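You operate a simulated robot arm through the tools that you are given. There is no shell and no other tool. Be economical: measure what you need, move in short steps, check, and stop when the job is done.

You run a simulated two-armed robot. Do the job below in one go: nothing can be reset, and whatever is moved stays where it is left.

## Task
Paint-mark and box the sling whose test date comes first.
Fine: dab the pale patch at its end with the white pad from the orange paint tray, pad back; sling and orange warning tag into the red box; the other slings stay clean. Set down upright: white pad. A coat counts when it lies all over at full strength: go over it till it gets no stronger.

Only the result counts: the job must be done as asked and must still hold three seconds after the hand-in. Knocking over, shifting, dropping, spilling or breaking anything else fails it.

## Robot
Two 6-joint arms with two-finger grippers on one trunk, on a base that drives. Base frame: it is fixed to the floor where the robot stands at the start and does not move with it; the origin is under the middle of the robot, x ahead of it, y to its left, z up; the surface under the hand at the start is at about z = 0.68. Lengths are in m, angles in rad, forces in N, time in s.
The left shoulder is at the start at [0.07, 0.176, 1.326], the right one opposite. With the tool pointing down near the work surface each hand reaches from about 0.34 to 0.68 m from the robot's upright axis, wherever it stands, measured 20 degrees to its own side. Places, roughly: inside of the red box [0.5, -0.5, 0.7]; orange paint tray [0.5, -0.1, 0.7]. Payload 2.45 kg a hand.
The tool frame of a hand sits at the grasp point between the pads (the TCP): z along the fingers, y along the line on which they close. The tips reach 0.026 m beyond it. Largest opening 0.096 m; the body of the gripper starts 0.069 m behind the TCP.
Orientation is told as [roll, pitch, yaw] about the base's x, y, z axes, in that order, counted from this pose: with the fingers straight down and closing along the base's y, the tool's x points along the base's -x, its y along +y and its z along -z.

## Interface
- The arms move only by the tool move_arm. It takes "left_steps", "right_steps" or both (then of equal length, played together; a hand with none holds still); each is a list of rows, each an object (a shift or turn left out is 0, a gripper value left out holds the last) with "dp": the shift along the base's x, y, z in m, a list of three; "rotation": the turn, a rotation vector about the base's x, y, z in rad, a list of three; "grip": the finger opening in m, from 0 to 0.096. In form: [{"dp": [tx, ty, tz], "rotation": [ax, ay, az], "grip": grip}, ...]. A call has 1 to 12 rows; each row is the pose to reach, as a shift and turn from the pose commanded when the call began. Each row takes 0.2 s and may step no farther than 0.05 m and 0.15 rad from the row before; otherwise, or with a gripper value out of range, the whole call is refused. Where a pose cannot be reached the arm comes as near as it can. A force on the tool above 40 N (or 10 N above the force at the start of the call, whichever is more), or a blocked arm, ends the call early, and 0.2 s more pass. The fingers move at their own pace and stop on an object; they squeeze with about 32 N. The grip force told is the motor's: it shows also when the fingers shut on nothing. Time passes only in rows, and 0.2 s behind the last, so rows that repeat a pose let the fingers close. The reply holds the time, the measured pose of the TCP, the force on the tool along the base axes, the opening and the grip force, in the units named above and with some noise, with the torque about the TCP (base axes, N m) and any sound that the robot's microphone picked up, and new pictures: "views" is both (left out), scene, wrist or none (wrist: the cameras of the hands that moved).
- Cameras (640 x 400 px; columns grow to the right, rows downward): "scene" is now at [0.1128, 0.0046, 1.6099]; the picture's right is [0.08, -1.00, 0.00], its down [-0.88, -0.07, -0.47] and it looks along [0.47, 0.04, -0.88] (base axes); focal length 256 px, centre (320, 200). "left" rides on the left gripper at [0.082, -0.003, -0.098] in its tool frame; the picture's right is [0.04, 1.00, 0.00], its down [-0.73, 0.03, -0.68] and it looks along [-0.68, 0.03, 0.73] (tool axes); focal length 256 px, centre (320, 200). "right" rides on the right gripper at [0.082, 0.003, -0.098] in its tool frame; the picture's right is [-0.04, 1.00, 0.00], its down [-0.73, -0.03, -0.68] and it looks along [-0.68, -0.03, 0.73] (tool axes); focal length 256 px, centre (320, 200). There is no depth. A picture from a camera that has moved, and an enlarged one, comes with that camera's place and axes in the base frame and with its lens.
- move_column(by): slides the trunk up (or, below 0, down) by that many m; the arms and the scene camera ride with it, the base frame stays. It gives what a move gives, with no picture.
- roll_base(legs): drives the robot by 1 to 6 legs, each [ahead, left, turn to the left] in m, m and rad, along the robot's own axes; the way and the turn of a leg run together, so that a leg with both is an arc; at most 1.5 m and 3.142 rad a leg. The arms and the cameras ride along, it lands a little off, and it stops where it bumps. It gives what a move gives, and a new picture of the scene camera.
- pan_tilt(pan, tilt): turns the head with the scene camera to pan (to the left, within 1.501 rad either way) and tilt (down, from -0.506 to 1.204), counted from straight ahead of the robot. It gives what a move gives, and a new picture of the scene camera.
- inspect(camera, box): a new picture of the part [left, top, right, bottom] of that camera's present view, enlarged. It takes no simulated time.
- close_job(): hands the job in; it is judged then, once.

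Go step by step. Nothing tells you exact positions but the pictures and the camera data: compare them with the known pose of the tool, close in by small moves and look again before you grip or let go. The budget is 120 turns and 260 pictures, counting those below and the enlarged ones. Unless the task says otherwise, let go and move clear before handing in, and close with one line.

The tools are called after "Call:" by a JSON object that holds its "name" and its "arguments". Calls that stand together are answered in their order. move_arm: Moves the arms, as the interface text tells. Its arguments: {"type":"object","properties":{"left_steps":{"type":"array"},"right_steps":{"type":"array"},"views":{"type":"string","enum":["both","scene","wrist","none"]}},"required":[]} The other tools are called the same way: move_column (by) slides the trunk up or down; roll_base (legs) drives the base; pan_tilt (pan, tilt) turns the head that bears the scene camera; inspect (camera, box) takes an enlarged picture of a part of a camera's view; close_job () hands the job in.

At the start:

```text
time_s: 0.0
left_tcp_pos: [0.4417, 0.4046, 1.0295]
left_tcp_rot: [0.001, 0.001, -0.001]
left_ft_force: [0.4, -0.6, 0.5]
left_ft_torque: [-0.02, 0.0, 0.02]
left_width: 0.0961
left_grasp_force: 0.1
right_tcp_pos: [0.6438, -0.0059, 0.9247]
right_tcp_rot: [-0.001, -0.001, 0.0]
right_ft_force: [-0.6, -0.8, 0.3]
right_ft_torque: [0.0, -0.01, -0.04]
right_width: 0.0959
right_grasp_force: 0.0
trunk travel left (down, up): [-0.811, 0.029]
robot x, y, heading: [0.0047, -0.0006, 0.002]
head pan, tilt: [0.084, 1.084]
```

scene: 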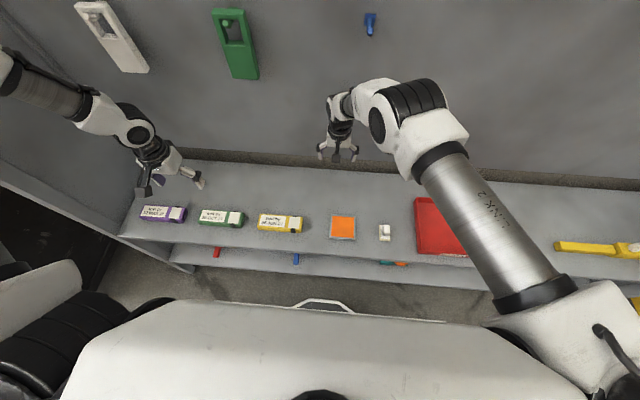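
right: 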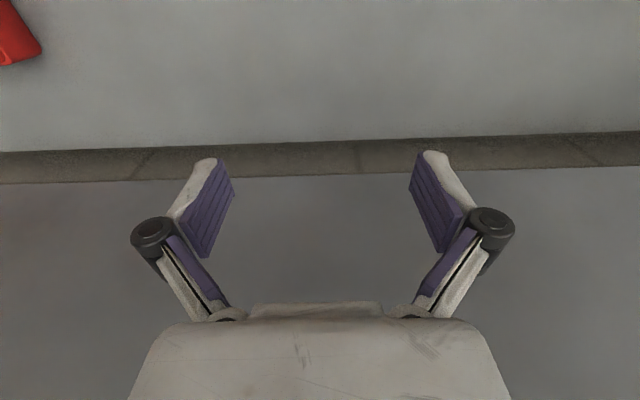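
left: 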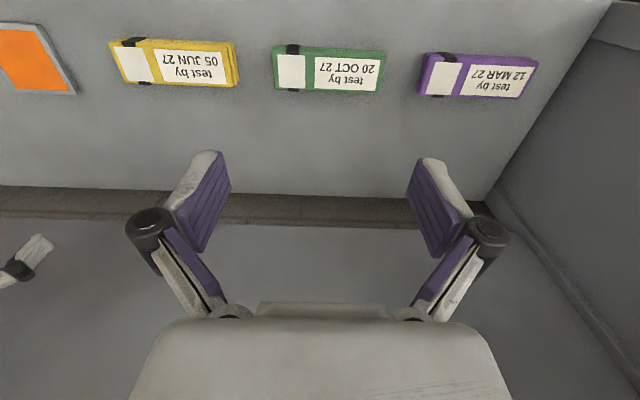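

The left camera shows three slings: purple (12 MAR 27), green (20 OCT 27) and yellow (05 JUN 27). I'll enlarge the views to confirm the dates and look for the pad and the orange warning tag.

Call:
{"name": "inspect", "arguments": {"camera": "left", "box": [400, 30, 560, 130]}}

Call:
{"name": "inspect", "arguments": {"camera": "scene", "box": [120, 180, 320, 300]}}

Call:
{"name": "inspect", "arguments": {"camera": "scene", "box": [300, 180, 500, 300]}}

Call:
{"name": "inspect", "arguments": {"camera": "scene", "box": [480, 180, 640, 320]}}

```text
4.00 times, centred on (480, 80) of left
camera zoom: at [0.3611, 0.4027, 1.1286], right [-0.04, 1.0, 0.0], down [0.73, 0.03, 0.68], along [0.68, 0.03, -0.73], focal length 1024 px, centre (-320, 680)
```

zoom: 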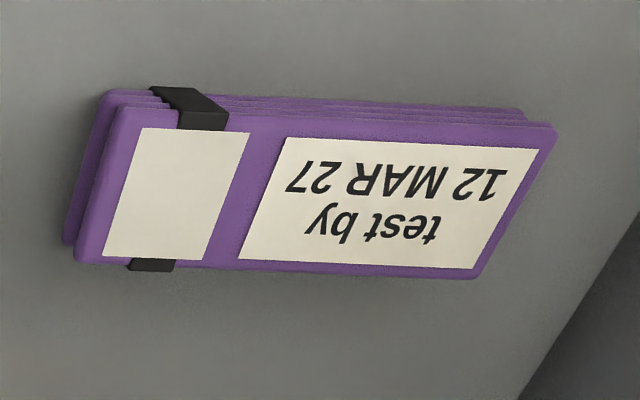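

```text
3.20 times, centred on (220, 240) of scene
camera zoom: at [0.1128, 0.0046, 1.6099], right [0.08, -1.0, 0.0], down [-0.88, -0.07, -0.47], along [0.47, 0.04, -0.88], focal length 820 px, centre (640, 72)
```

zoom: 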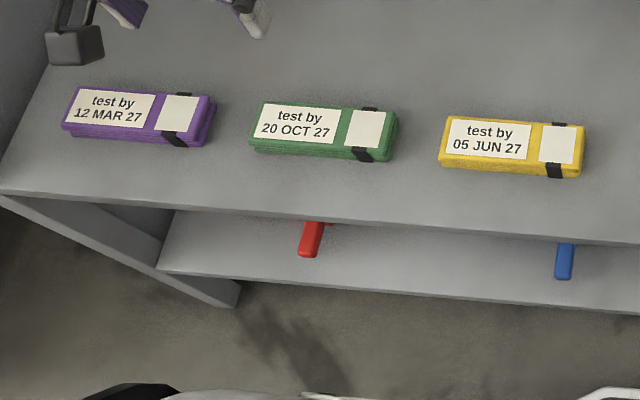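

```text
3.20 times, centred on (400, 240) of scene
camera zoom: at [0.1128, 0.0046, 1.6099], right [0.08, -1.0, 0.0], down [-0.88, -0.07, -0.47], along [0.47, 0.04, -0.88], focal length 820 px, centre (64, 72)
```

zoom: 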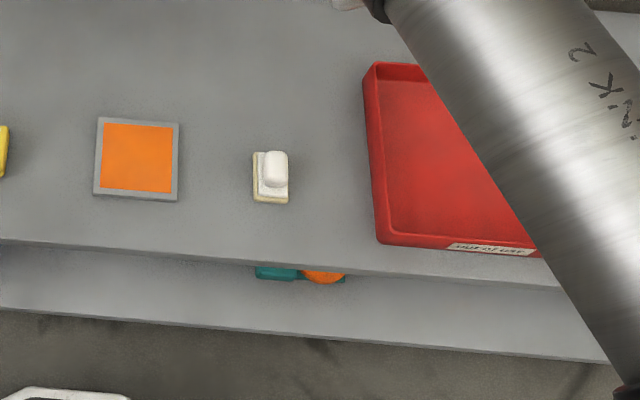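

```text
2.86 times, centred on (560, 250) of scene
camera zoom: at [0.1128, 0.0046, 1.6099], right [0.08, -1.0, 0.0], down [-0.88, -0.07, -0.47], along [0.47, 0.04, -0.88], focal length 732 px, centre (-366, 57)
```

zoom: 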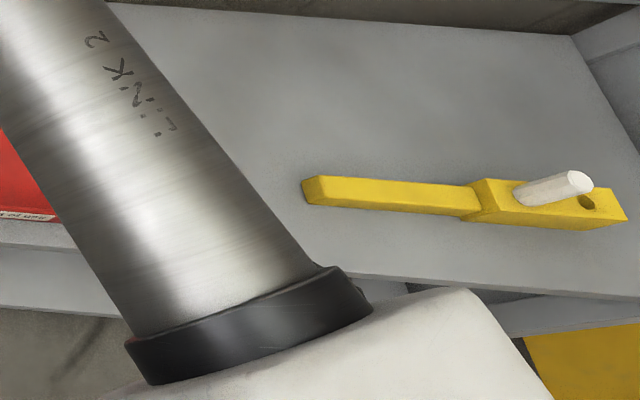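

Purple (12 MAR 27) comes first. The white pad stands near (0.47, -0.21), and something orange lies on the lower shelf near y=-0.35. I'll back off to see the lower shelf.

Call:
{"name": "roll_base", "arguments": {"legs": [[-0.5, 0, 0]]}}

Call:
{"name": "move_column", "arguments": {"by": -0.4}}

Call:
{"name": "pan_tilt", "arguments": {"pan": -0.3, "tilt": 0.6}}

```text
time_s: 2.9
left_tcp_pos: [-0.0567, 0.4056, 1.0293]
left_tcp_rot: [0.0, 0.001, 0.007]
left_ft_force: [-0.7, 0.6, 0.7]
left_ft_torque: [-0.01, 0.05, 0.0]
left_width: 0.0961
left_grasp_force: 0.1
right_tcp_pos: [0.1483, -0.0034, 0.9237]
right_tcp_rot: [0.001, 0.001, 0.006]
right_ft_force: [-0.5, 0.2, -0.3]
right_ft_torque: [0.0, 0.01, -0.03]
right_width: 0.0959
right_grasp_force: 0.1
trunk travel left (down, up): [-0.811, 0.029]
robot x, y, heading: [-0.501, -0.0033, 0.006]
head pan, tilt: [0.084, 1.084]
camera scene: at [-0.3837, 0.0037, 1.6098], right [0.09, -1.0, 0.0], down [-0.88, -0.08, -0.47], along [0.47, 0.04, -0.88], focal length 256 px, centre (320, 200)
```

scene: 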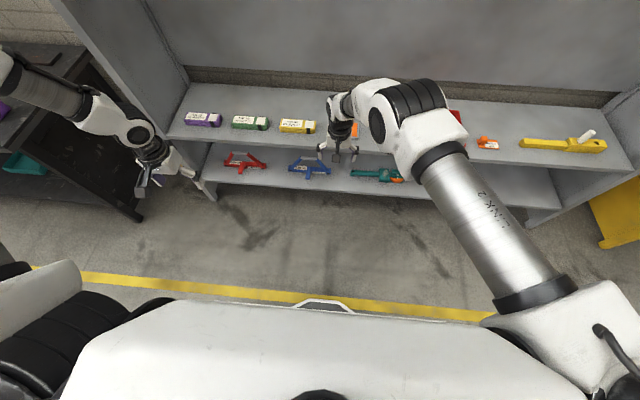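

```text
time_s: 6.8
left_tcp_pos: [-0.0584, 0.4063, 0.6302]
left_tcp_rot: [-0.001, 0.0, 0.007]
left_ft_force: [0.3, 0.7, 1.1]
left_ft_torque: [-0.04, -0.03, -0.01]
left_width: 0.096
left_grasp_force: 0.1
right_tcp_pos: [0.1472, -0.0033, 0.5237]
right_tcp_rot: [-0.001, 0.001, 0.007]
right_ft_force: [-0.6, 0.0, -0.4]
right_ft_torque: [0.03, 0.02, -0.01]
right_width: 0.0959
right_grasp_force: 0.0
trunk travel left (down, up): [-0.411, 0.429]
robot x, y, heading: [-0.4997, 0.002, 0.013]
head pan, tilt: [0.084, 1.084]
```

```text
time_s: 7.7
left_tcp_pos: [-0.0576, 0.4051, 0.6295]
left_tcp_rot: [0.0, -0.001, 0.007]
left_ft_force: [-0.3, 0.5, -0.4]
left_ft_torque: [0.03, 0.0, -0.05]
left_width: 0.096
left_grasp_force: 0.0
right_tcp_pos: [0.1484, -0.0044, 0.5246]
right_tcp_rot: [0.0, -0.001, 0.006]
right_ft_force: [-0.1, -0.1, 1.0]
right_ft_torque: [0.0, 0.0, 0.03]
right_width: 0.0963
right_grasp_force: 0.0
trunk travel left (down, up): [-0.411, 0.429]
robot x, y, heading: [-0.4953, -0.0014, 0.004]
head pan, tilt: [-0.3, 0.6]
camera scene: at [-0.3642, -0.0278, 1.2475], right [-0.29, -0.96, 0.0], down [-0.54, 0.16, -0.82], along [0.79, -0.24, -0.57], focal length 256 px, centre (320, 200)
```

scene: 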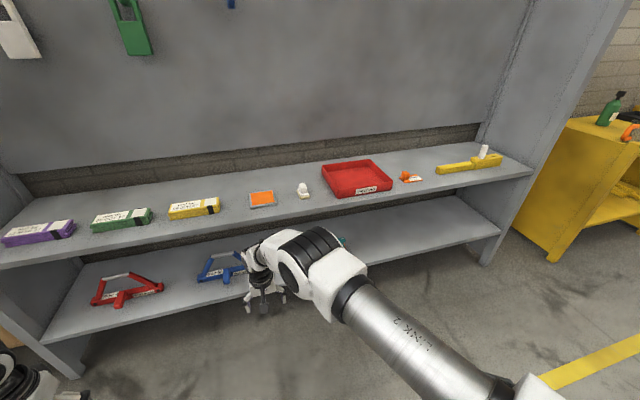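

An orange item was hidden behind the arm; it lies on the upper shelf just right of the red box. I'll enlarge it and the neighbouring area.

Call:
{"name": "inspect", "arguments": {"camera": "scene", "box": [310, 145, 450, 215]}}

Call:
{"name": "inspect", "arguments": {"camera": "scene", "box": [240, 170, 340, 230]}}

Call:
{"name": "pan_tilt", "arguments": {"pan": 0.1, "tilt": 0.6}}

```text
4.57 times, centred on (380, 180) of scene
camera zoom: at [-0.3642, -0.0278, 1.2475], right [-0.29, -0.96, 0.0], down [-0.54, 0.16, -0.82], along [0.79, -0.24, -0.57], focal length 1172 px, centre (46, 291)
```

zoom: 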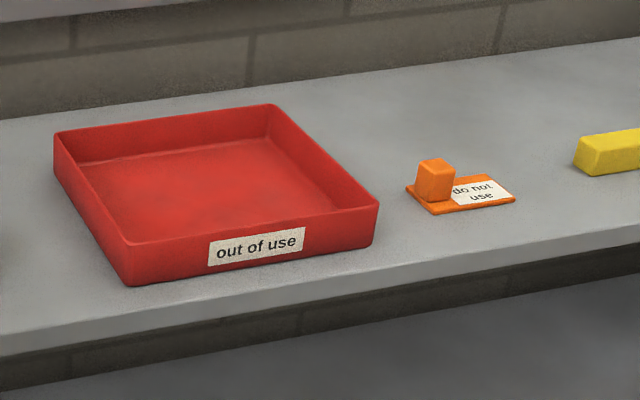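

```text
6.40 times, centred on (290, 200) of scene
camera zoom: at [-0.3642, -0.0278, 1.2475], right [-0.29, -0.96, 0.0], down [-0.54, 0.16, -0.82], along [0.79, -0.24, -0.57], focal length 1641 px, centre (512, 200)
```

zoom: 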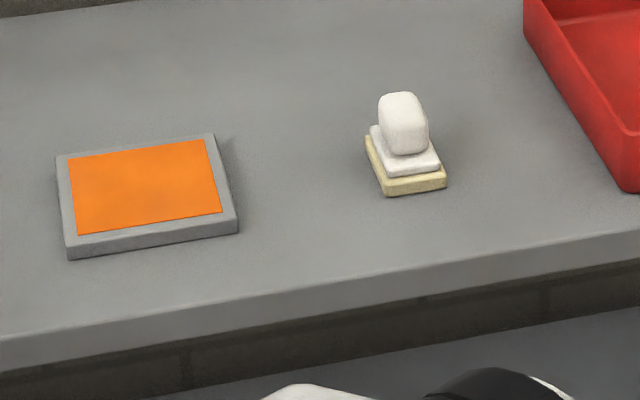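

```text
time_s: 8.6
left_tcp_pos: [-0.0589, 0.4055, 0.63]
left_tcp_rot: [0.0, -0.001, 0.007]
left_ft_force: [0.0, -0.1, 0.2]
left_ft_torque: [-0.03, 0.01, 0.01]
left_width: 0.0962
left_grasp_force: 0.1
right_tcp_pos: [0.1473, -0.0051, 0.5237]
right_tcp_rot: [0.001, 0.001, 0.007]
right_ft_force: [0.0, 0.2, -0.4]
right_ft_torque: [-0.01, 0.01, -0.02]
right_width: 0.0962
right_grasp_force: 0.0
trunk travel left (down, up): [-0.411, 0.429]
robot x, y, heading: [-0.4968, -0.0001, 0.016]
head pan, tilt: [0.099, 0.6]
camera scene: at [-0.3609, 0.007, 1.2475], right [0.11, -0.99, 0.0], down [-0.56, -0.06, -0.82], along [0.82, 0.09, -0.57], focal length 256 px, centre (320, 200)
```

scene: 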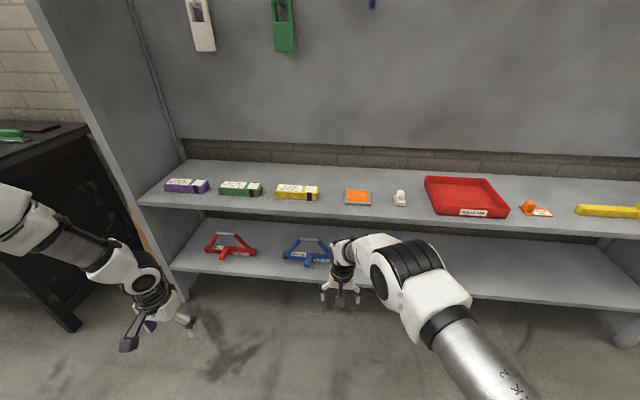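

The orange "do not use" tag sits right of the red box and has a knob. I'll raise the trunk, tuck the right arm to its own side, and drive so that the left hand faces the pad.

Call:
{"name": "move_column", "arguments": {"by": 0.4}}

Call:
{"name": "move_arm", "arguments": {"right_steps": [{"dp": [-0.02, -0.04, 0.01]}, {"dp": [-0.04, -0.08, 0.02]}, {"dp": [-0.06, -0.12, 0.04]}, {"dp": [-0.08, -0.16, 0.06]}, {"dp": [-0.1, -0.2, 0.08]}, {"dp": [-0.12, -0.24, 0.1]}, {"dp": [-0.14, -0.28, 0.12]}, {"dp": [-0.16, -0.32, 0.14]}], "views": "none"}}

Call:
{"name": "roll_base", "arguments": {"legs": [[0, -0.35, 0], [0.5, 0, 0]]}}

Call:
{"name": "pan_tilt", "arguments": {"pan": 0.1, "tilt": 0.95}}

```text
time_s: 12.4
left_tcp_pos: [-0.0577, 0.4064, 1.0299]
left_tcp_rot: [0.001, 0.001, 0.008]
left_ft_force: [0.0, 0.0, -0.3]
left_ft_torque: [0.0, -0.03, 0.02]
left_width: 0.0961
left_grasp_force: 0.0
right_tcp_pos: [0.1482, -0.0026, 0.9235]
right_tcp_rot: [0.0, -0.003, 0.007]
right_ft_force: [0.4, -0.7, 0.2]
right_ft_torque: [-0.01, 0.02, -0.02]
right_width: 0.0958
right_grasp_force: 0.0
trunk travel left (down, up): [-0.811, 0.029]
robot x, y, heading: [-0.4978, -0.0003, 0.01]
head pan, tilt: [0.099, 0.6]
```

```text
time_s: 14.2
left_tcp_pos: [-0.0595, 0.404, 1.031]
left_tcp_rot: [0.0, -0.002, 0.006]
left_ft_force: [-0.6, -0.4, 0.8]
left_ft_torque: [0.02, -0.02, 0.02]
left_width: 0.0957
left_grasp_force: 0.1
right_tcp_pos: [-0.0127, -0.3271, 1.0645]
right_tcp_rot: [0.003, -0.001, 0.007]
right_ft_force: [0.5, -0.1, 0.5]
right_ft_torque: [0.04, -0.02, -0.05]
right_width: 0.096
right_grasp_force: 0.0
trunk travel left (down, up): [-0.811, 0.029]
robot x, y, heading: [-0.5002, -0.0032, 0.01]
head pan, tilt: [0.099, 0.6]
```

```text
time_s: 19.0
left_tcp_pos: [0.4476, 0.0437, 1.0298]
left_tcp_rot: [0.001, 0.0, -0.011]
left_ft_force: [1.0, 0.8, -0.5]
left_ft_torque: [-0.02, -0.01, 0.03]
left_width: 0.096
left_grasp_force: 0.0
right_tcp_pos: [0.4796, -0.6864, 1.0653]
right_tcp_rot: [0.002, 0.0, -0.011]
right_ft_force: [0.4, 0.4, -0.4]
right_ft_torque: [0.0, -0.03, -0.01]
right_width: 0.096
right_grasp_force: 0.0
trunk travel left (down, up): [-0.811, 0.029]
robot x, y, heading: [0.006, -0.3538, -0.011]
head pan, tilt: [0.099, 0.6]
camera scene: at [0.1377, -0.3494, 1.6477], right [0.09, -1.0, 0.0], down [-0.56, -0.05, -0.83], along [0.82, 0.07, -0.56], focal length 256 px, centre (320, 200)
```

scene: 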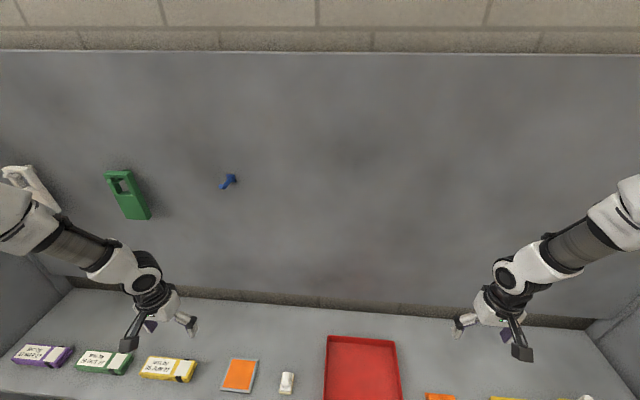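

```text
time_s: 19.8
left_tcp_pos: [0.4491, 0.0441, 1.0293]
left_tcp_rot: [-0.001, 0.002, -0.01]
left_ft_force: [0.5, 0.6, 0.3]
left_ft_torque: [0.02, 0.02, -0.01]
left_width: 0.0962
left_grasp_force: 0.0
right_tcp_pos: [0.4814, -0.6866, 1.0639]
right_tcp_rot: [-0.001, -0.001, -0.008]
right_ft_force: [0.7, 0.8, 0.8]
right_ft_torque: [0.0, 0.04, 0.0]
right_width: 0.0961
right_grasp_force: 0.0
trunk travel left (down, up): [-0.811, 0.029]
robot x, y, heading: [0.0041, -0.3566, -0.013]
head pan, tilt: [0.099, 0.949]
camera scene: at [0.1242, -0.3508, 1.6191], right [0.09, -1.0, 0.0], down [-0.81, -0.07, -0.58], along [0.58, 0.05, -0.81], focal length 256 px, centre (320, 200)
```

scene: 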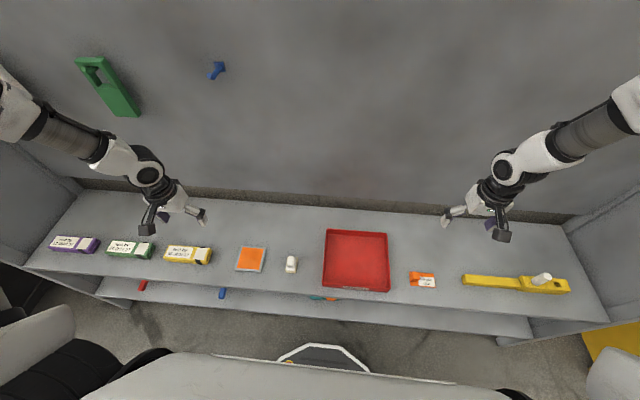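

A clear view of everything. I'll enlarge it for accurate positions.

Call:
{"name": "inspect", "arguments": {"camera": "scene", "box": [220, 220, 320, 300]}}

Call:
{"name": "inspect", "arguments": {"camera": "scene", "box": [310, 220, 450, 300]}}

Call:
{"name": "inspect", "arguments": {"camera": "left", "box": [0, 0, 640, 400]}}

```text
5.00 times, centred on (270, 260) of scene
camera zoom: at [0.1242, -0.3508, 1.6191], right [0.09, -1.0, 0.0], down [-0.81, -0.07, -0.58], along [0.58, 0.05, -0.81], focal length 1282 px, centre (570, -100)
```

zoom: 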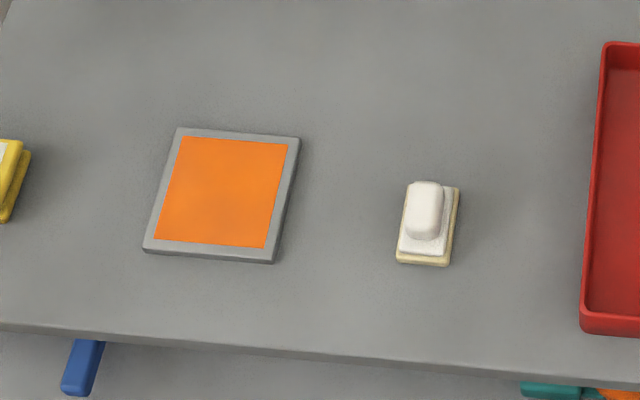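

```text
4.57 times, centred on (380, 260) of scene
camera zoom: at [0.1242, -0.3508, 1.6191], right [0.09, -1.0, 0.0], down [-0.81, -0.07, -0.58], along [0.58, 0.05, -0.81], focal length 1172 px, centre (46, -74)
```

zoom: 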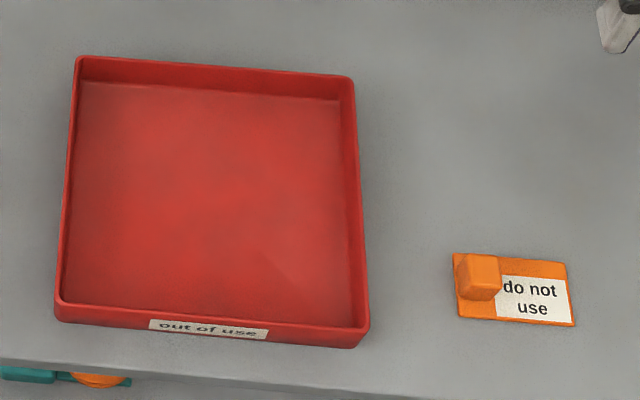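

```text
1.00 times, centred on (320, 200) of left (not enlarged: the box is as wide or as high as the picture)
camera zoom: at [0.3681, 0.0429, 1.1285], right [-0.03, 1.0, 0.0], down [0.73, 0.02, 0.68], along [0.68, 0.02, -0.73], focal length 256 px, centre (320, 200)
```

zoom: 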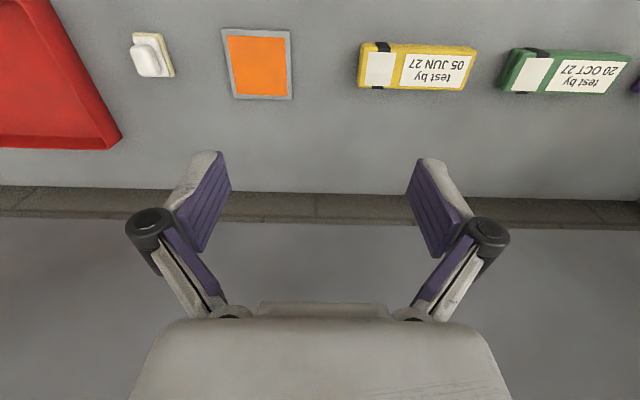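

The pad is at about (0.476, -0.212) and the tray centre at (0.488, -0.05). I'll move the left hand above the pad and look.

Call:
{"name": "move_arm", "arguments": {"left_steps": [{"dp": [0.005, -0.045, -0.01]}, {"dp": [0.01, -0.09, -0.02]}, {"dp": [0.015, -0.135, -0.04]}, {"dp": [0.02, -0.18, -0.07]}, {"dp": [0.024, -0.22, -0.1]}, {"dp": [0.027, -0.245, -0.13]}, {"dp": [0.027, -0.256, -0.17]}, {"dp": [0.027, -0.256, -0.19]}]}}

```text
refused: row 4 steps farther than a row can; nothing moved
```

Call:
{"name": "move_arm", "arguments": {"left_steps": [{"dp": [0.005, -0.04, -0.01]}, {"dp": [0.01, -0.08, -0.02]}, {"dp": [0.015, -0.12, -0.04]}, {"dp": [0.02, -0.16, -0.06]}, {"dp": [0.024, -0.2, -0.08]}, {"dp": [0.027, -0.235, -0.11]}, {"dp": [0.027, -0.256, -0.15]}, {"dp": [0.027, -0.256, -0.19]}]}}

```text
time_s: 21.6
left_tcp_pos: [0.4782, -0.2109, 0.8357]
left_tcp_rot: [-0.001, 0.001, -0.013]
left_ft_force: [0.2, 0.0, -0.9]
left_ft_torque: [-0.01, 0.0, 0.01]
left_width: 0.0959
left_grasp_force: 0.0
right_tcp_pos: [0.4825, -0.6866, 1.0649]
right_tcp_rot: [0.0, 0.002, -0.011]
right_ft_force: [-0.3, 0.2, 0.6]
right_ft_torque: [0.02, 0.01, -0.03]
right_width: 0.0963
right_grasp_force: 0.1
trunk travel left (down, up): [-0.811, 0.029]
robot x, y, heading: [0.0029, -0.3566, -0.007]
head pan, tilt: [0.099, 0.949]
camera scene: at [0.1248, -0.3497, 1.6191], right [0.09, -1.0, 0.0], down [-0.81, -0.07, -0.58], along [0.58, 0.05, -0.81], focal length 256 px, centre (320, 200)
camera left: at [0.3969, -0.2126, 0.9356], right [-0.03, 1.0, 0.0], down [0.73, 0.02, 0.68], along [0.68, 0.02, -0.73], focal length 256 px, centre (320, 200)
```

scene: 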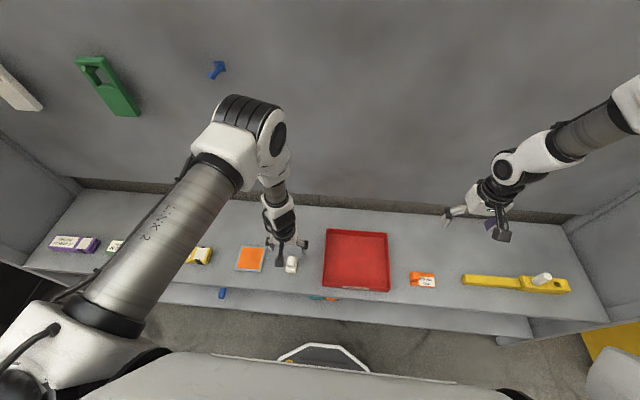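
left: 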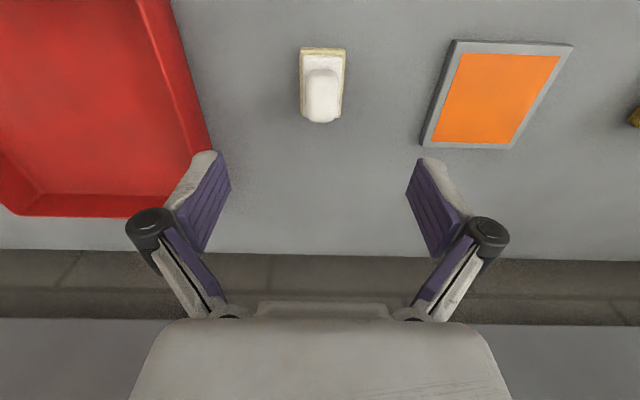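

The pad handle is centred between the fingers, about 0.028 wide along y. I'll descend partway and check.

Call:
{"name": "move_arm", "arguments": {"left_steps": [{"dp": [-0.002, 0.002, -0.03]}, {"dp": [-0.002, 0.002, -0.06]}, {"dp": [-0.002, 0.002, -0.085]}]}}

Call:
{"name": "inspect", "arguments": {"camera": "scene", "box": [250, 230, 330, 290]}}

```text
time_s: 22.4
left_tcp_pos: [0.4737, -0.21, 0.7591]
left_tcp_rot: [-0.006, 0.0, -0.005]
left_ft_force: [0.7, 0.3, 0.5]
left_ft_torque: [0.0, 0.02, -0.02]
left_width: 0.0958
left_grasp_force: 0.0
left hand out of reach, approached as far as the arm can: row 3
right_tcp_pos: [0.4816, -0.6873, 1.0645]
right_tcp_rot: [0.0, -0.001, -0.01]
right_ft_force: [0.9, -0.1, 1.1]
right_ft_torque: [0.02, -0.01, -0.01]
right_width: 0.096
right_grasp_force: 0.0
trunk travel left (down, up): [-0.811, 0.029]
robot x, y, heading: [0.0041, -0.3543, -0.011]
head pan, tilt: [0.099, 0.949]
camera scene: at [0.1232, -0.3511, 1.6192], right [0.09, -1.0, 0.0], down [-0.81, -0.07, -0.58], along [0.58, 0.05, -0.81], focal length 256 px, centre (320, 200)
camera left: at [0.392, -0.2111, 0.8581], right [-0.03, 1.0, 0.0], down [0.73, 0.03, 0.68], along [0.68, 0.02, -0.74], focal length 256 px, centre (320, 200)
```

scene: 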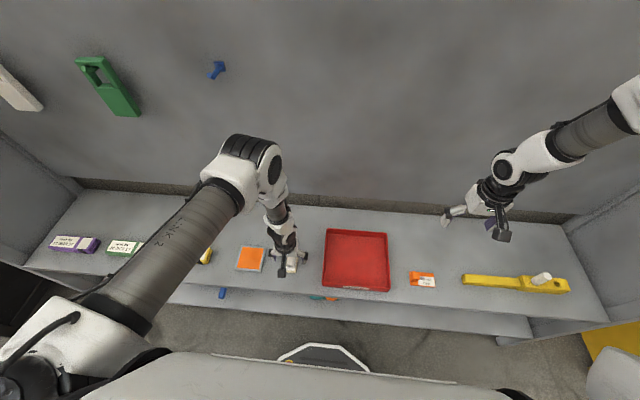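
left: 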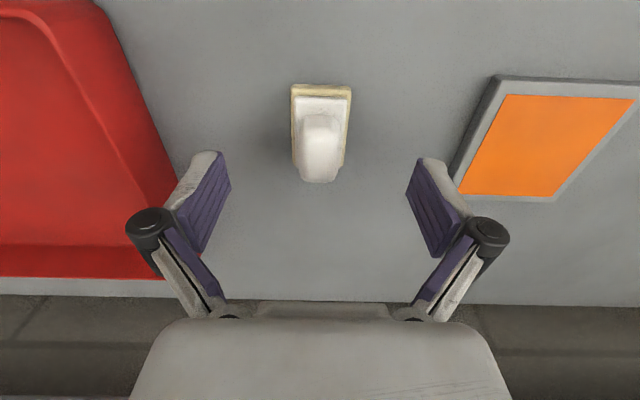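

```text
6.67 times, centred on (290, 260) of scene
camera zoom: at [0.1232, -0.3511, 1.6192], right [0.09, -1.0, 0.0], down [-0.81, -0.07, -0.58], along [0.58, 0.05, -0.81], focal length 1709 px, centre (520, -200)
```

zoom: 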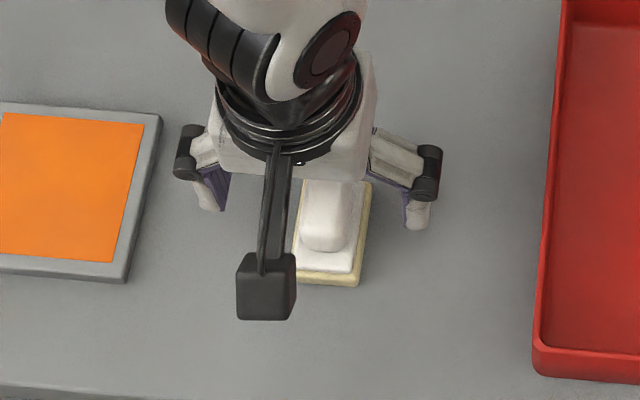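

The hand is aligned but at its lower reach limit. I'll raise the arm and lower the trunk to gain room.

Call:
{"name": "move_arm", "arguments": {"left_steps": [{"dp": [0, 0, 0.04]}, {"dp": [0, 0, 0.08]}, {"dp": [0, 0, 0.12]}, {"dp": [0, 0, 0.16]}], "views": "none"}}

Call:
{"name": "move_column", "arguments": {"by": -0.15}}

```text
time_s: 23.4
left_tcp_pos: [0.4734, -0.212, 0.9229]
left_tcp_rot: [0.001, 0.002, -0.011]
left_ft_force: [0.1, -0.2, 0.1]
left_ft_torque: [-0.01, 0.03, -0.01]
left_width: 0.0961
left_grasp_force: 0.1
left hand out of reach, approached as far as the arm can: row 1
right_tcp_pos: [0.4814, -0.6868, 1.0654]
right_tcp_rot: [0.001, 0.0, -0.01]
right_ft_force: [0.5, 0.2, 0.6]
right_ft_torque: [0.01, -0.02, 0.0]
right_width: 0.0963
right_grasp_force: 0.0
trunk travel left (down, up): [-0.811, 0.029]
robot x, y, heading: [0.0025, -0.3547, -0.01]
head pan, tilt: [0.099, 0.949]
```

```text
time_s: 25.2
left_tcp_pos: [0.475, -0.211, 0.7724]
left_tcp_rot: [-0.001, 0.001, -0.01]
left_ft_force: [0.6, -0.7, 1.0]
left_ft_torque: [0.0, 0.01, 0.02]
left_width: 0.0959
left_grasp_force: 0.2
right_tcp_pos: [0.482, -0.6875, 0.9129]
right_tcp_rot: [-0.001, 0.0, -0.012]
right_ft_force: [-0.8, 0.2, -0.5]
right_ft_torque: [0.01, -0.01, -0.03]
right_width: 0.0959
right_grasp_force: 0.1
trunk travel left (down, up): [-0.661, 0.179]
robot x, y, heading: [0.0053, -0.3566, -0.011]
head pan, tilt: [0.099, 0.949]
```

Now I'll descend to grip height, near z = 0.733.

Call:
{"name": "move_arm", "arguments": {"left_steps": [{"dp": [0, 0.001, -0.02]}, {"dp": [0, 0.001, -0.039]}, {"dp": [0, 0.001, -0.039]}]}}

Call:
{"name": "inspect", "arguments": {"camera": "scene", "box": [250, 215, 330, 275]}}

```text
time_s: 26.0
left_tcp_pos: [0.474, -0.2107, 0.7321]
left_tcp_rot: [0.0, 0.002, -0.011]
left_ft_force: [-0.9, -0.4, -0.6]
left_ft_torque: [0.05, 0.0, -0.01]
left_width: 0.096
left_grasp_force: 0.1
right_tcp_pos: [0.4818, -0.6869, 0.9143]
right_tcp_rot: [-0.001, 0.0, -0.01]
right_ft_force: [-0.6, 0.0, -0.5]
right_ft_torque: [0.0, 0.0, 0.01]
right_width: 0.0959
right_grasp_force: 0.0
trunk travel left (down, up): [-0.661, 0.179]
robot x, y, heading: [0.0004, -0.3538, -0.011]
head pan, tilt: [0.099, 0.949]
camera scene: at [0.123, -0.3512, 1.4692], right [0.09, -1.0, 0.0], down [-0.81, -0.07, -0.58], along [0.58, 0.05, -0.81], focal length 256 px, centre (320, 200)
camera left: at [0.3923, -0.2113, 0.8307], right [-0.03, 1.0, 0.0], down [0.73, 0.02, 0.68], along [0.68, 0.02, -0.73], focal length 256 px, centre (320, 200)
```

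scene: 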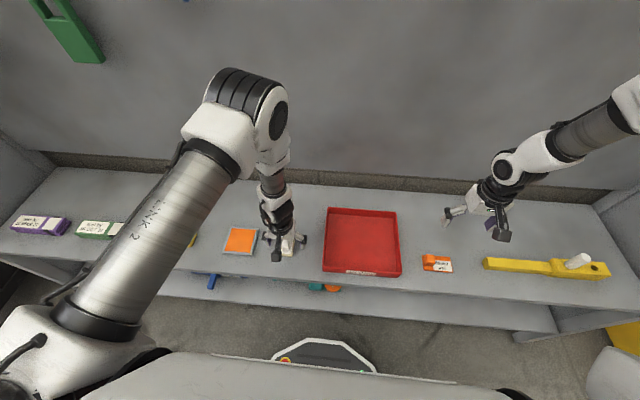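
left: 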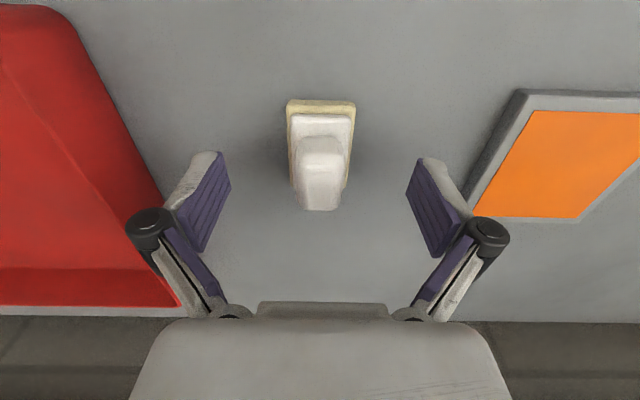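

```text
6.67 times, centred on (290, 245) of scene
camera zoom: at [0.123, -0.3512, 1.4692], right [0.09, -1.0, 0.0], down [-0.81, -0.07, -0.58], along [0.58, 0.05, -0.81], focal length 1709 px, centre (520, -100)
```

zoom: 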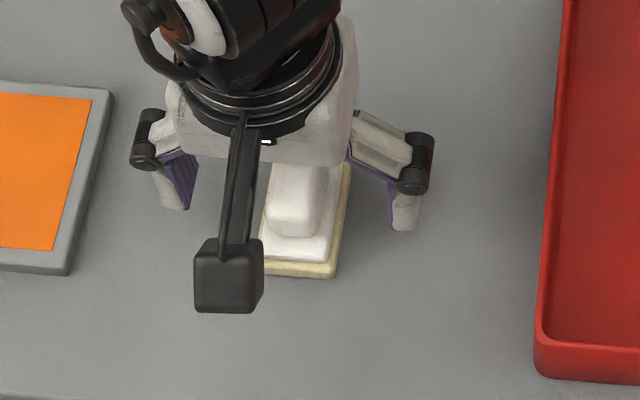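

The handle is between the fingers. I'll raise 3 mm so the tips clear the pad's base plate, then close.

Call:
{"name": "move_arm", "arguments": {"left_steps": [{"dp": [0, 0, 0.003]}, {"dp": [0, 0, 0.003], "grip": 0.06}, {"dp": [0, 0, 0.003], "grip": 0.015}, {"dp": [0, 0, 0.003], "grip": 0.015}, {"dp": [0, 0, 0.003], "grip": 0.015}], "views": "wrist"}}

```text
time_s: 27.2
left_tcp_pos: [0.474, -0.2104, 0.7345]
left_tcp_rot: [0.001, 0.001, -0.009]
left_ft_force: [0.1, -0.2, 2.3]
left_ft_torque: [-0.05, 0.01, 0.02]
left_width: 0.0254
left_grasp_force: 32.1
right_tcp_pos: [0.4821, -0.687, 0.9127]
right_tcp_rot: [-0.001, 0.002, -0.01]
right_ft_force: [0.6, -0.5, 0.6]
right_ft_torque: [-0.01, 0.02, 0.02]
right_width: 0.0961
right_grasp_force: 0.1
trunk travel left (down, up): [-0.661, 0.179]
robot x, y, heading: [0.0024, -0.3554, -0.012]
head pan, tilt: [0.099, 0.949]
camera left: at [0.3926, -0.2116, 0.8341], right [-0.03, 1.0, 0.0], down [0.73, 0.02, 0.68], along [0.68, 0.02, -0.73], focal length 256 px, centre (320, 200)
```

left: 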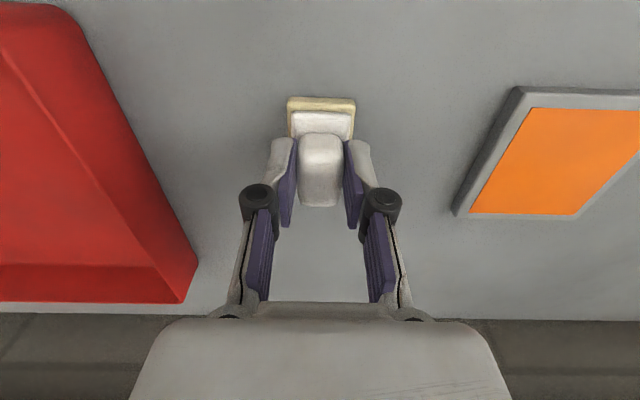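

The handle is gripped. I'll lift, carry the pad over the tray, and look.

Call:
{"name": "move_arm", "arguments": {"left_steps": [{"dp": [0, 0, 0.03]}, {"dp": [0, 0, 0.06]}, {"dp": [0.005, 0.04, 0.06]}, {"dp": [0.01, 0.08, 0.06]}, {"dp": [0.014, 0.12, 0.06]}, {"dp": [0.014, 0.16, 0.06]}, {"dp": [0.014, 0.16, 0.06]}]}}

Call:
{"name": "inspect", "arguments": {"camera": "scene", "box": [200, 205, 300, 265]}}

```text
time_s: 28.8
left_tcp_pos: [0.4881, -0.051, 0.796]
left_tcp_rot: [-0.001, 0.0, -0.01]
left_ft_force: [-0.2, -1.0, -1.8]
left_ft_torque: [0.0, 0.01, 0.0]
left_width: 0.0255
left_grasp_force: 31.9
right_tcp_pos: [0.482, -0.6887, 0.9141]
right_tcp_rot: [0.002, 0.0, -0.012]
right_ft_force: [0.2, 0.3, 0.2]
right_ft_torque: [0.05, 0.03, -0.02]
right_width: 0.0959
right_grasp_force: 0.0
trunk travel left (down, up): [-0.661, 0.179]
robot x, y, heading: [0.0037, -0.3516, -0.009]
head pan, tilt: [0.099, 0.949]
camera scene: at [0.1235, -0.3529, 1.4691], right [0.09, -1.0, 0.0], down [-0.81, -0.07, -0.58], along [0.58, 0.05, -0.81], focal length 256 px, centre (320, 200)
camera left: at [0.4064, -0.0518, 0.8942], right [-0.03, 1.0, 0.0], down [0.73, 0.02, 0.68], along [0.68, 0.02, -0.73], focal length 256 px, centre (320, 200)
```

scene: 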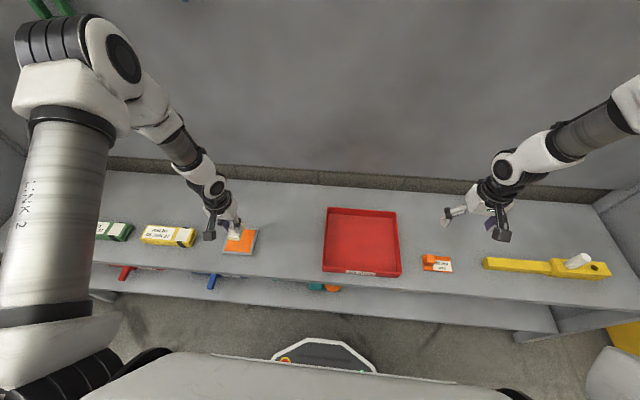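
left: 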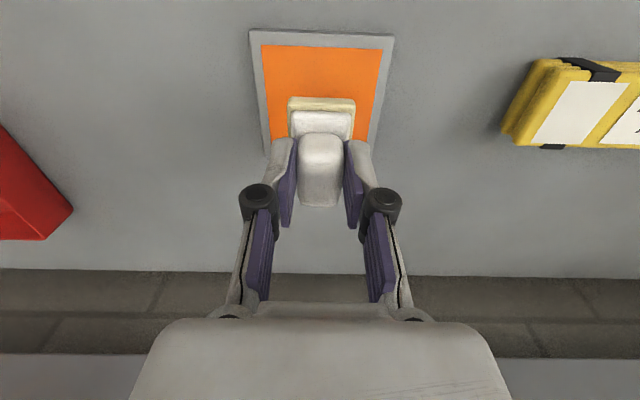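

```text
6.40 times, centred on (250, 235) of scene
camera zoom: at [0.1235, -0.3529, 1.4691], right [0.09, -1.0, 0.0], down [-0.81, -0.07, -0.58], along [0.58, 0.05, -0.81], focal length 1641 px, centre (768, -24)
```

zoom: 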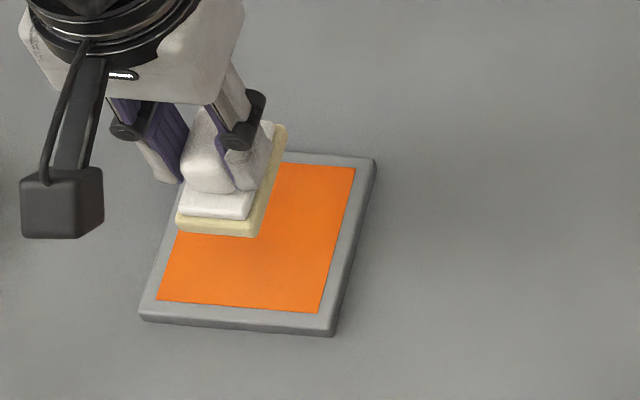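

The pad is centred over the tray. I'll press it down gently onto the paint.

Call:
{"name": "move_arm", "arguments": {"left_steps": [{"dp": [0, 0, -0.025]}, {"dp": [0, 0, -0.04]}, {"dp": [0, 0, -0.046]}, {"dp": [0, 0, -0.05]}], "views": "none"}}

```text
time_s: 29.8
left_tcp_pos: [0.4882, -0.0509, 0.7465]
left_tcp_rot: [0.001, -0.002, -0.011]
left_ft_force: [1.0, 1.1, 11.3]
left_ft_torque: [0.0, 0.17, -0.02]
left_width: 0.0252
left_grasp_force: 31.8
right_tcp_pos: [0.4815, -0.6865, 0.9142]
right_tcp_rot: [0.0, -0.001, -0.01]
right_ft_force: [0.0, -0.3, 0.4]
right_ft_torque: [0.01, 0.0, 0.01]
right_width: 0.0958
right_grasp_force: 0.1
trunk travel left (down, up): [-0.661, 0.179]
robot x, y, heading: [0.0005, -0.355, -0.011]
head pan, tilt: [0.099, 0.949]
```

Contact was at about 11 N. I'll lift the pad, back the base off a little, and drive left.

Call:
{"name": "move_arm", "arguments": {"left_steps": [{"dp": [0, 0, 0.04]}, {"dp": [0, 0, 0.08]}, {"dp": [0, 0, 0.12]}], "views": "scene"}}

Call:
{"name": "roll_base", "arguments": {"legs": [[-0.3, 0, 0], [0, 0.5, 0]]}}

Call:
{"name": "pan_tilt", "arguments": {"pan": 0.6, "tilt": 0.7}}

```text
time_s: 30.6
left_tcp_pos: [0.4875, -0.0498, 0.8656]
left_tcp_rot: [-0.001, 0.0, -0.011]
left_ft_force: [0.1, -0.6, -1.6]
left_ft_torque: [0.0, 0.02, 0.01]
left_width: 0.0252
left_grasp_force: 32.1
right_tcp_pos: [0.4813, -0.6866, 0.9139]
right_tcp_rot: [0.0, 0.001, -0.011]
right_ft_force: [0.8, 0.4, -0.2]
right_ft_torque: [0.0, -0.04, -0.03]
right_width: 0.0961
right_grasp_force: 0.0
trunk travel left (down, up): [-0.661, 0.179]
robot x, y, heading: [-0.0005, -0.3551, -0.015]
head pan, tilt: [0.099, 0.949]
camera scene: at [0.1226, -0.351, 1.4691], right [0.09, -1.0, 0.0], down [-0.81, -0.07, -0.58], along [0.58, 0.05, -0.81], focal length 256 px, centre (320, 200)
```

scene: 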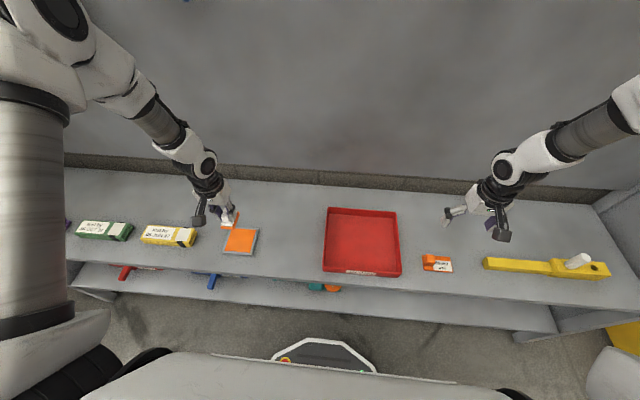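

```text
time_s: 35.1
left_tcp_pos: [0.1882, 0.4494, 0.8643]
left_tcp_rot: [0.001, 0.0, -0.004]
left_ft_force: [-0.1, 0.2, -1.2]
left_ft_torque: [-0.01, -0.02, 0.02]
left_width: 0.0254
left_grasp_force: 32.1
right_tcp_pos: [0.1867, -0.1881, 0.9139]
right_tcp_rot: [0.002, 0.0, -0.004]
right_ft_force: [0.3, -0.3, -0.6]
right_ft_torque: [0.01, -0.05, 0.0]
right_width: 0.096
right_grasp_force: 0.0
trunk travel left (down, up): [-0.661, 0.179]
robot x, y, heading: [-0.2925, 0.1426, -0.003]
head pan, tilt: [0.099, 0.949]
camera scene: at [-0.1742, 0.1454, 1.4691], right [0.1, -1.0, 0.0], down [-0.81, -0.08, -0.58], along [0.58, 0.06, -0.81], focal length 256 px, centre (320, 200)
```

scene: 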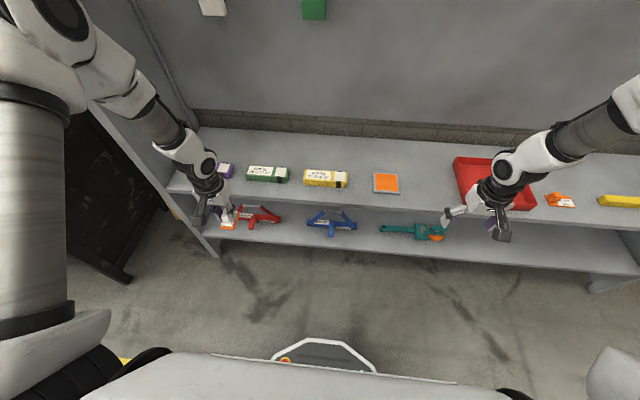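

```text
time_s: 36.1
left_tcp_pos: [0.1877, 0.4486, 0.8638]
left_tcp_rot: [0.001, -0.001, -0.004]
left_ft_force: [-1.3, 0.0, -1.3]
left_ft_torque: [0.0, 0.02, -0.02]
left_width: 0.0253
left_grasp_force: 32.2
right_tcp_pos: [0.1874, -0.1871, 0.9133]
right_tcp_rot: [-0.001, 0.0, -0.002]
right_ft_force: [-0.5, 0.1, 0.1]
right_ft_torque: [-0.04, 0.0, -0.03]
right_width: 0.0959
right_grasp_force: 0.2
trunk travel left (down, up): [-0.661, 0.179]
robot x, y, heading: [-0.2982, 0.1367, -0.005]
head pan, tilt: [0.6, 0.7]
camera scene: at [-0.1763, 0.1859, 1.4889], right [0.56, -0.83, 0.0], down [-0.53, -0.36, -0.76], along [0.63, 0.43, -0.64], focal length 256 px, centre (320, 200)
```

scene: 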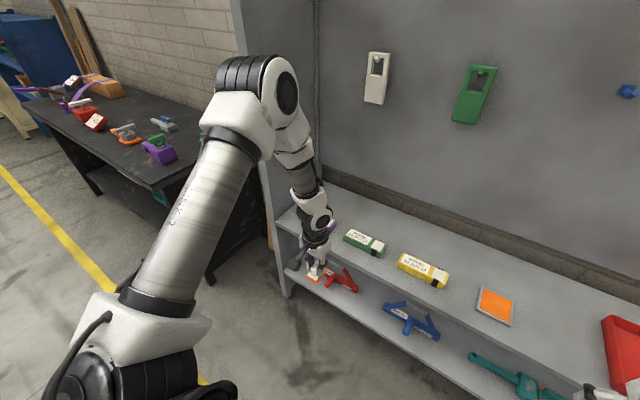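

There's clearance on the left. I'll drive forward, which puts the pad near (0.49, 0.5), still well above the slings.

Call:
{"name": "roll_base", "arguments": {"legs": [[0.3, 0.06, 0]]}}

Call:
{"name": "inspect", "arguments": {"camera": "left", "box": [0, 0, 640, 400]}}

```text
time_s: 38.1
left_tcp_pos: [0.4872, 0.511, 0.8647]
left_tcp_rot: [0.0, 0.0, -0.003]
left_ft_force: [-0.2, 1.2, -0.6]
left_ft_torque: [0.03, 0.01, 0.02]
left_width: 0.025
left_grasp_force: 31.6
right_tcp_pos: [0.4867, -0.1261, 0.9136]
right_tcp_rot: [0.0, 0.0, -0.002]
right_ft_force: [0.1, 0.6, 0.1]
right_ft_torque: [0.01, 0.02, 0.02]
right_width: 0.0961
right_grasp_force: 0.0
trunk travel left (down, up): [-0.661, 0.179]
robot x, y, heading: [0.0058, 0.2023, -0.004]
head pan, tilt: [0.6, 0.7]
camera scene: at [0.1231, 0.2472, 1.489], right [0.56, -0.83, 0.0], down [-0.53, -0.36, -0.76], along [0.63, 0.43, -0.64], focal length 256 px, centre (320, 200)
```

scene: 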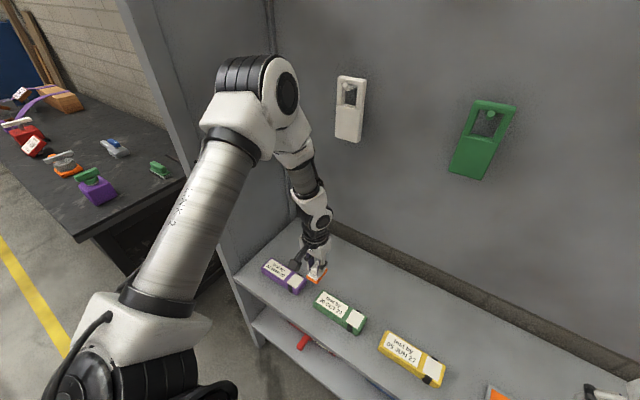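

```text
1.00 times, centred on (320, 200) of left (not enlarged: the box is as wide or as high as the picture)
camera zoom: at [0.4057, 0.5084, 0.9639], right [-0.04, 1.0, 0.0], down [0.73, 0.03, 0.68], along [0.68, 0.03, -0.73], focal length 256 px, centre (320, 200)
```

zoom: 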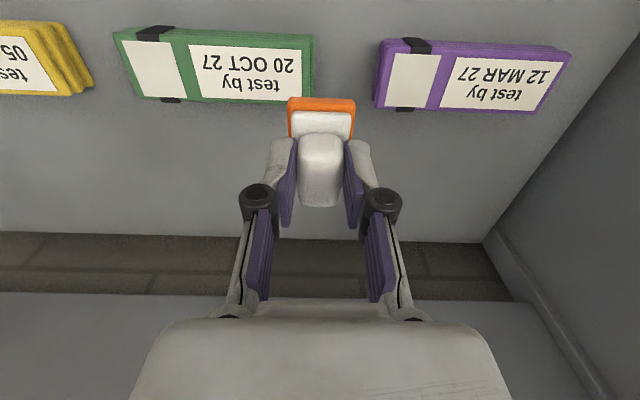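

The pad is orange. The purple sling's patch centre is about (0.479, 0.595), so I'll move above it.

Call:
{"name": "move_arm", "arguments": {"left_steps": [{"dp": [-0.004, 0.042, 0]}, {"dp": [-0.008, 0.084, 0]}, {"dp": [-0.008, 0.084, -0.03]}, {"dp": [-0.008, 0.084, -0.05]}]}}

Call:
{"name": "inspect", "arguments": {"camera": "scene", "box": [230, 220, 350, 300]}}

```text
time_s: 39.1
left_tcp_pos: [0.4788, 0.5965, 0.8137]
left_tcp_rot: [-0.002, 0.001, -0.004]
left_ft_force: [-0.5, -0.9, -1.9]
left_ft_torque: [0.0, -0.02, 0.03]
left_width: 0.0253
left_grasp_force: 31.6
right_tcp_pos: [0.4871, -0.1251, 0.9148]
right_tcp_rot: [0.0, 0.0, -0.003]
right_ft_force: [-0.7, 0.4, -0.4]
right_ft_torque: [-0.02, -0.01, 0.04]
right_width: 0.0961
right_grasp_force: 0.0
trunk travel left (down, up): [-0.661, 0.179]
robot x, y, heading: [0.0015, 0.2038, 0.001]
head pan, tilt: [0.6, 0.7]
camera scene: at [0.1234, 0.2484, 1.4889], right [0.56, -0.83, 0.0], down [-0.53, -0.36, -0.76], along [0.63, 0.43, -0.64], focal length 256 px, centre (320, 200)
camera left: at [0.397, 0.5941, 0.9124], right [-0.04, 1.0, 0.0], down [0.73, 0.03, 0.68], along [0.68, 0.02, -0.73], focal length 256 px, centre (320, 200)
```

scene: 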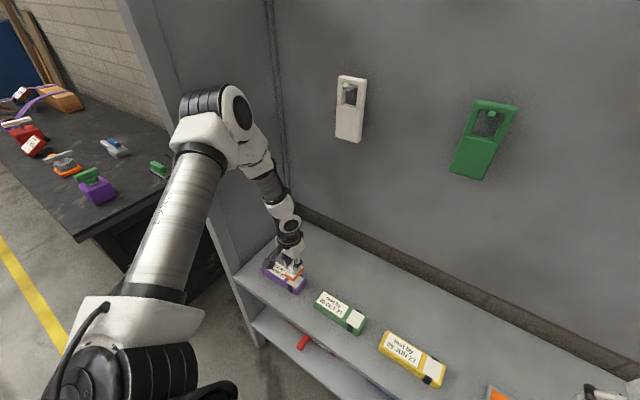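
left: 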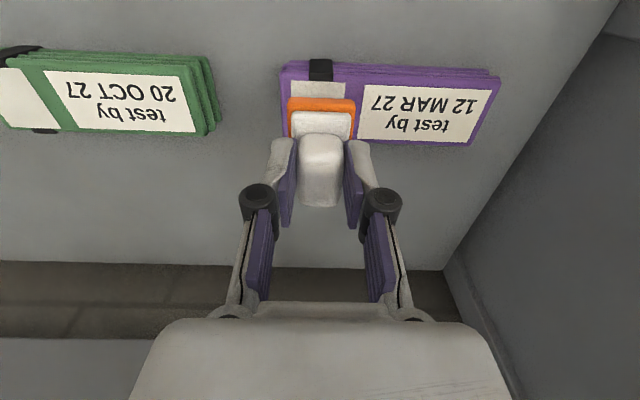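

```text
5.00 times, centred on (290, 260) of scene
camera zoom: at [0.1234, 0.2484, 1.4889], right [0.56, -0.83, 0.0], down [-0.53, -0.36, -0.76], along [0.63, 0.43, -0.64], focal length 1282 px, centre (470, -100)
```

zoom: 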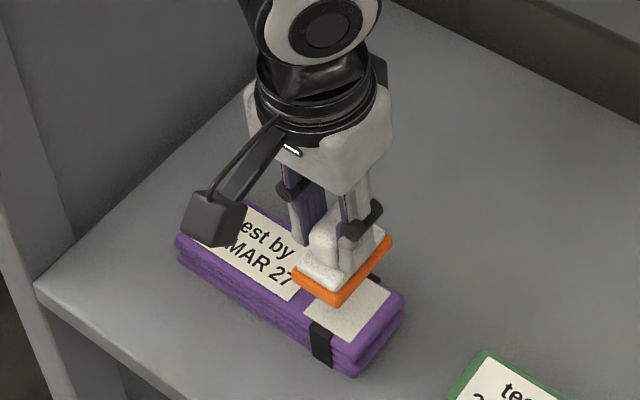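

The patch spans roughly x 0.461–0.509 and y 0.575–0.615, and the pad is about 5 mm too far in +y. I'll correct that and dab down.

Call:
{"name": "move_arm", "arguments": {"left_steps": [{"dp": [-0.002, -0.005, -0.02]}, {"dp": [-0.002, -0.005, -0.034]}, {"dp": [-0.002, -0.005, -0.04]}, {"dp": [-0.002, -0.005, -0.044]}, {"dp": [-0.002, -0.005, -0.048]}], "views": "wrist"}}

```text
time_s: 40.3
left_tcp_pos: [0.4772, 0.5887, 0.7682]
left_tcp_rot: [0.002, -0.006, -0.001]
left_ft_force: [-0.1, 8.1, 31.4]
left_ft_torque: [0.25, -0.04, 0.01]
left_width: 0.0259
left_grasp_force: 32.0
right_tcp_pos: [0.4848, -0.128, 0.9147]
right_tcp_rot: [0.0, -0.003, -0.003]
right_ft_force: [-0.7, -0.4, 0.4]
right_ft_torque: [0.01, 0.0, 0.02]
right_width: 0.0959
right_grasp_force: 0.1
trunk travel left (down, up): [-0.661, 0.179]
robot x, y, heading: [0.0003, 0.2012, -0.008]
head pan, tilt: [0.6, 0.7]
camera left: at [0.3944, 0.5868, 0.8685], right [-0.04, 1.0, 0.0], down [0.73, 0.03, 0.68], along [0.68, 0.03, -0.73], focal length 256 px, centre (320, 200)
```

left: 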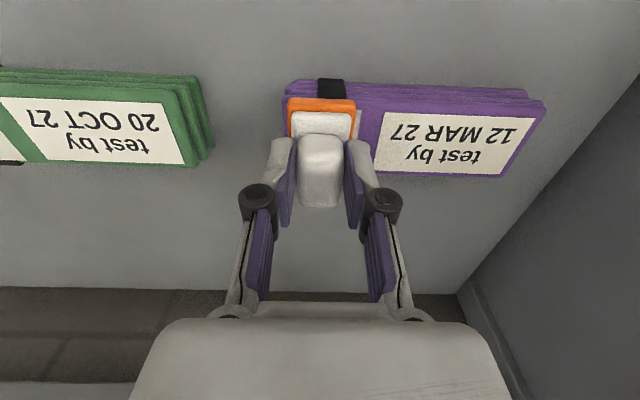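

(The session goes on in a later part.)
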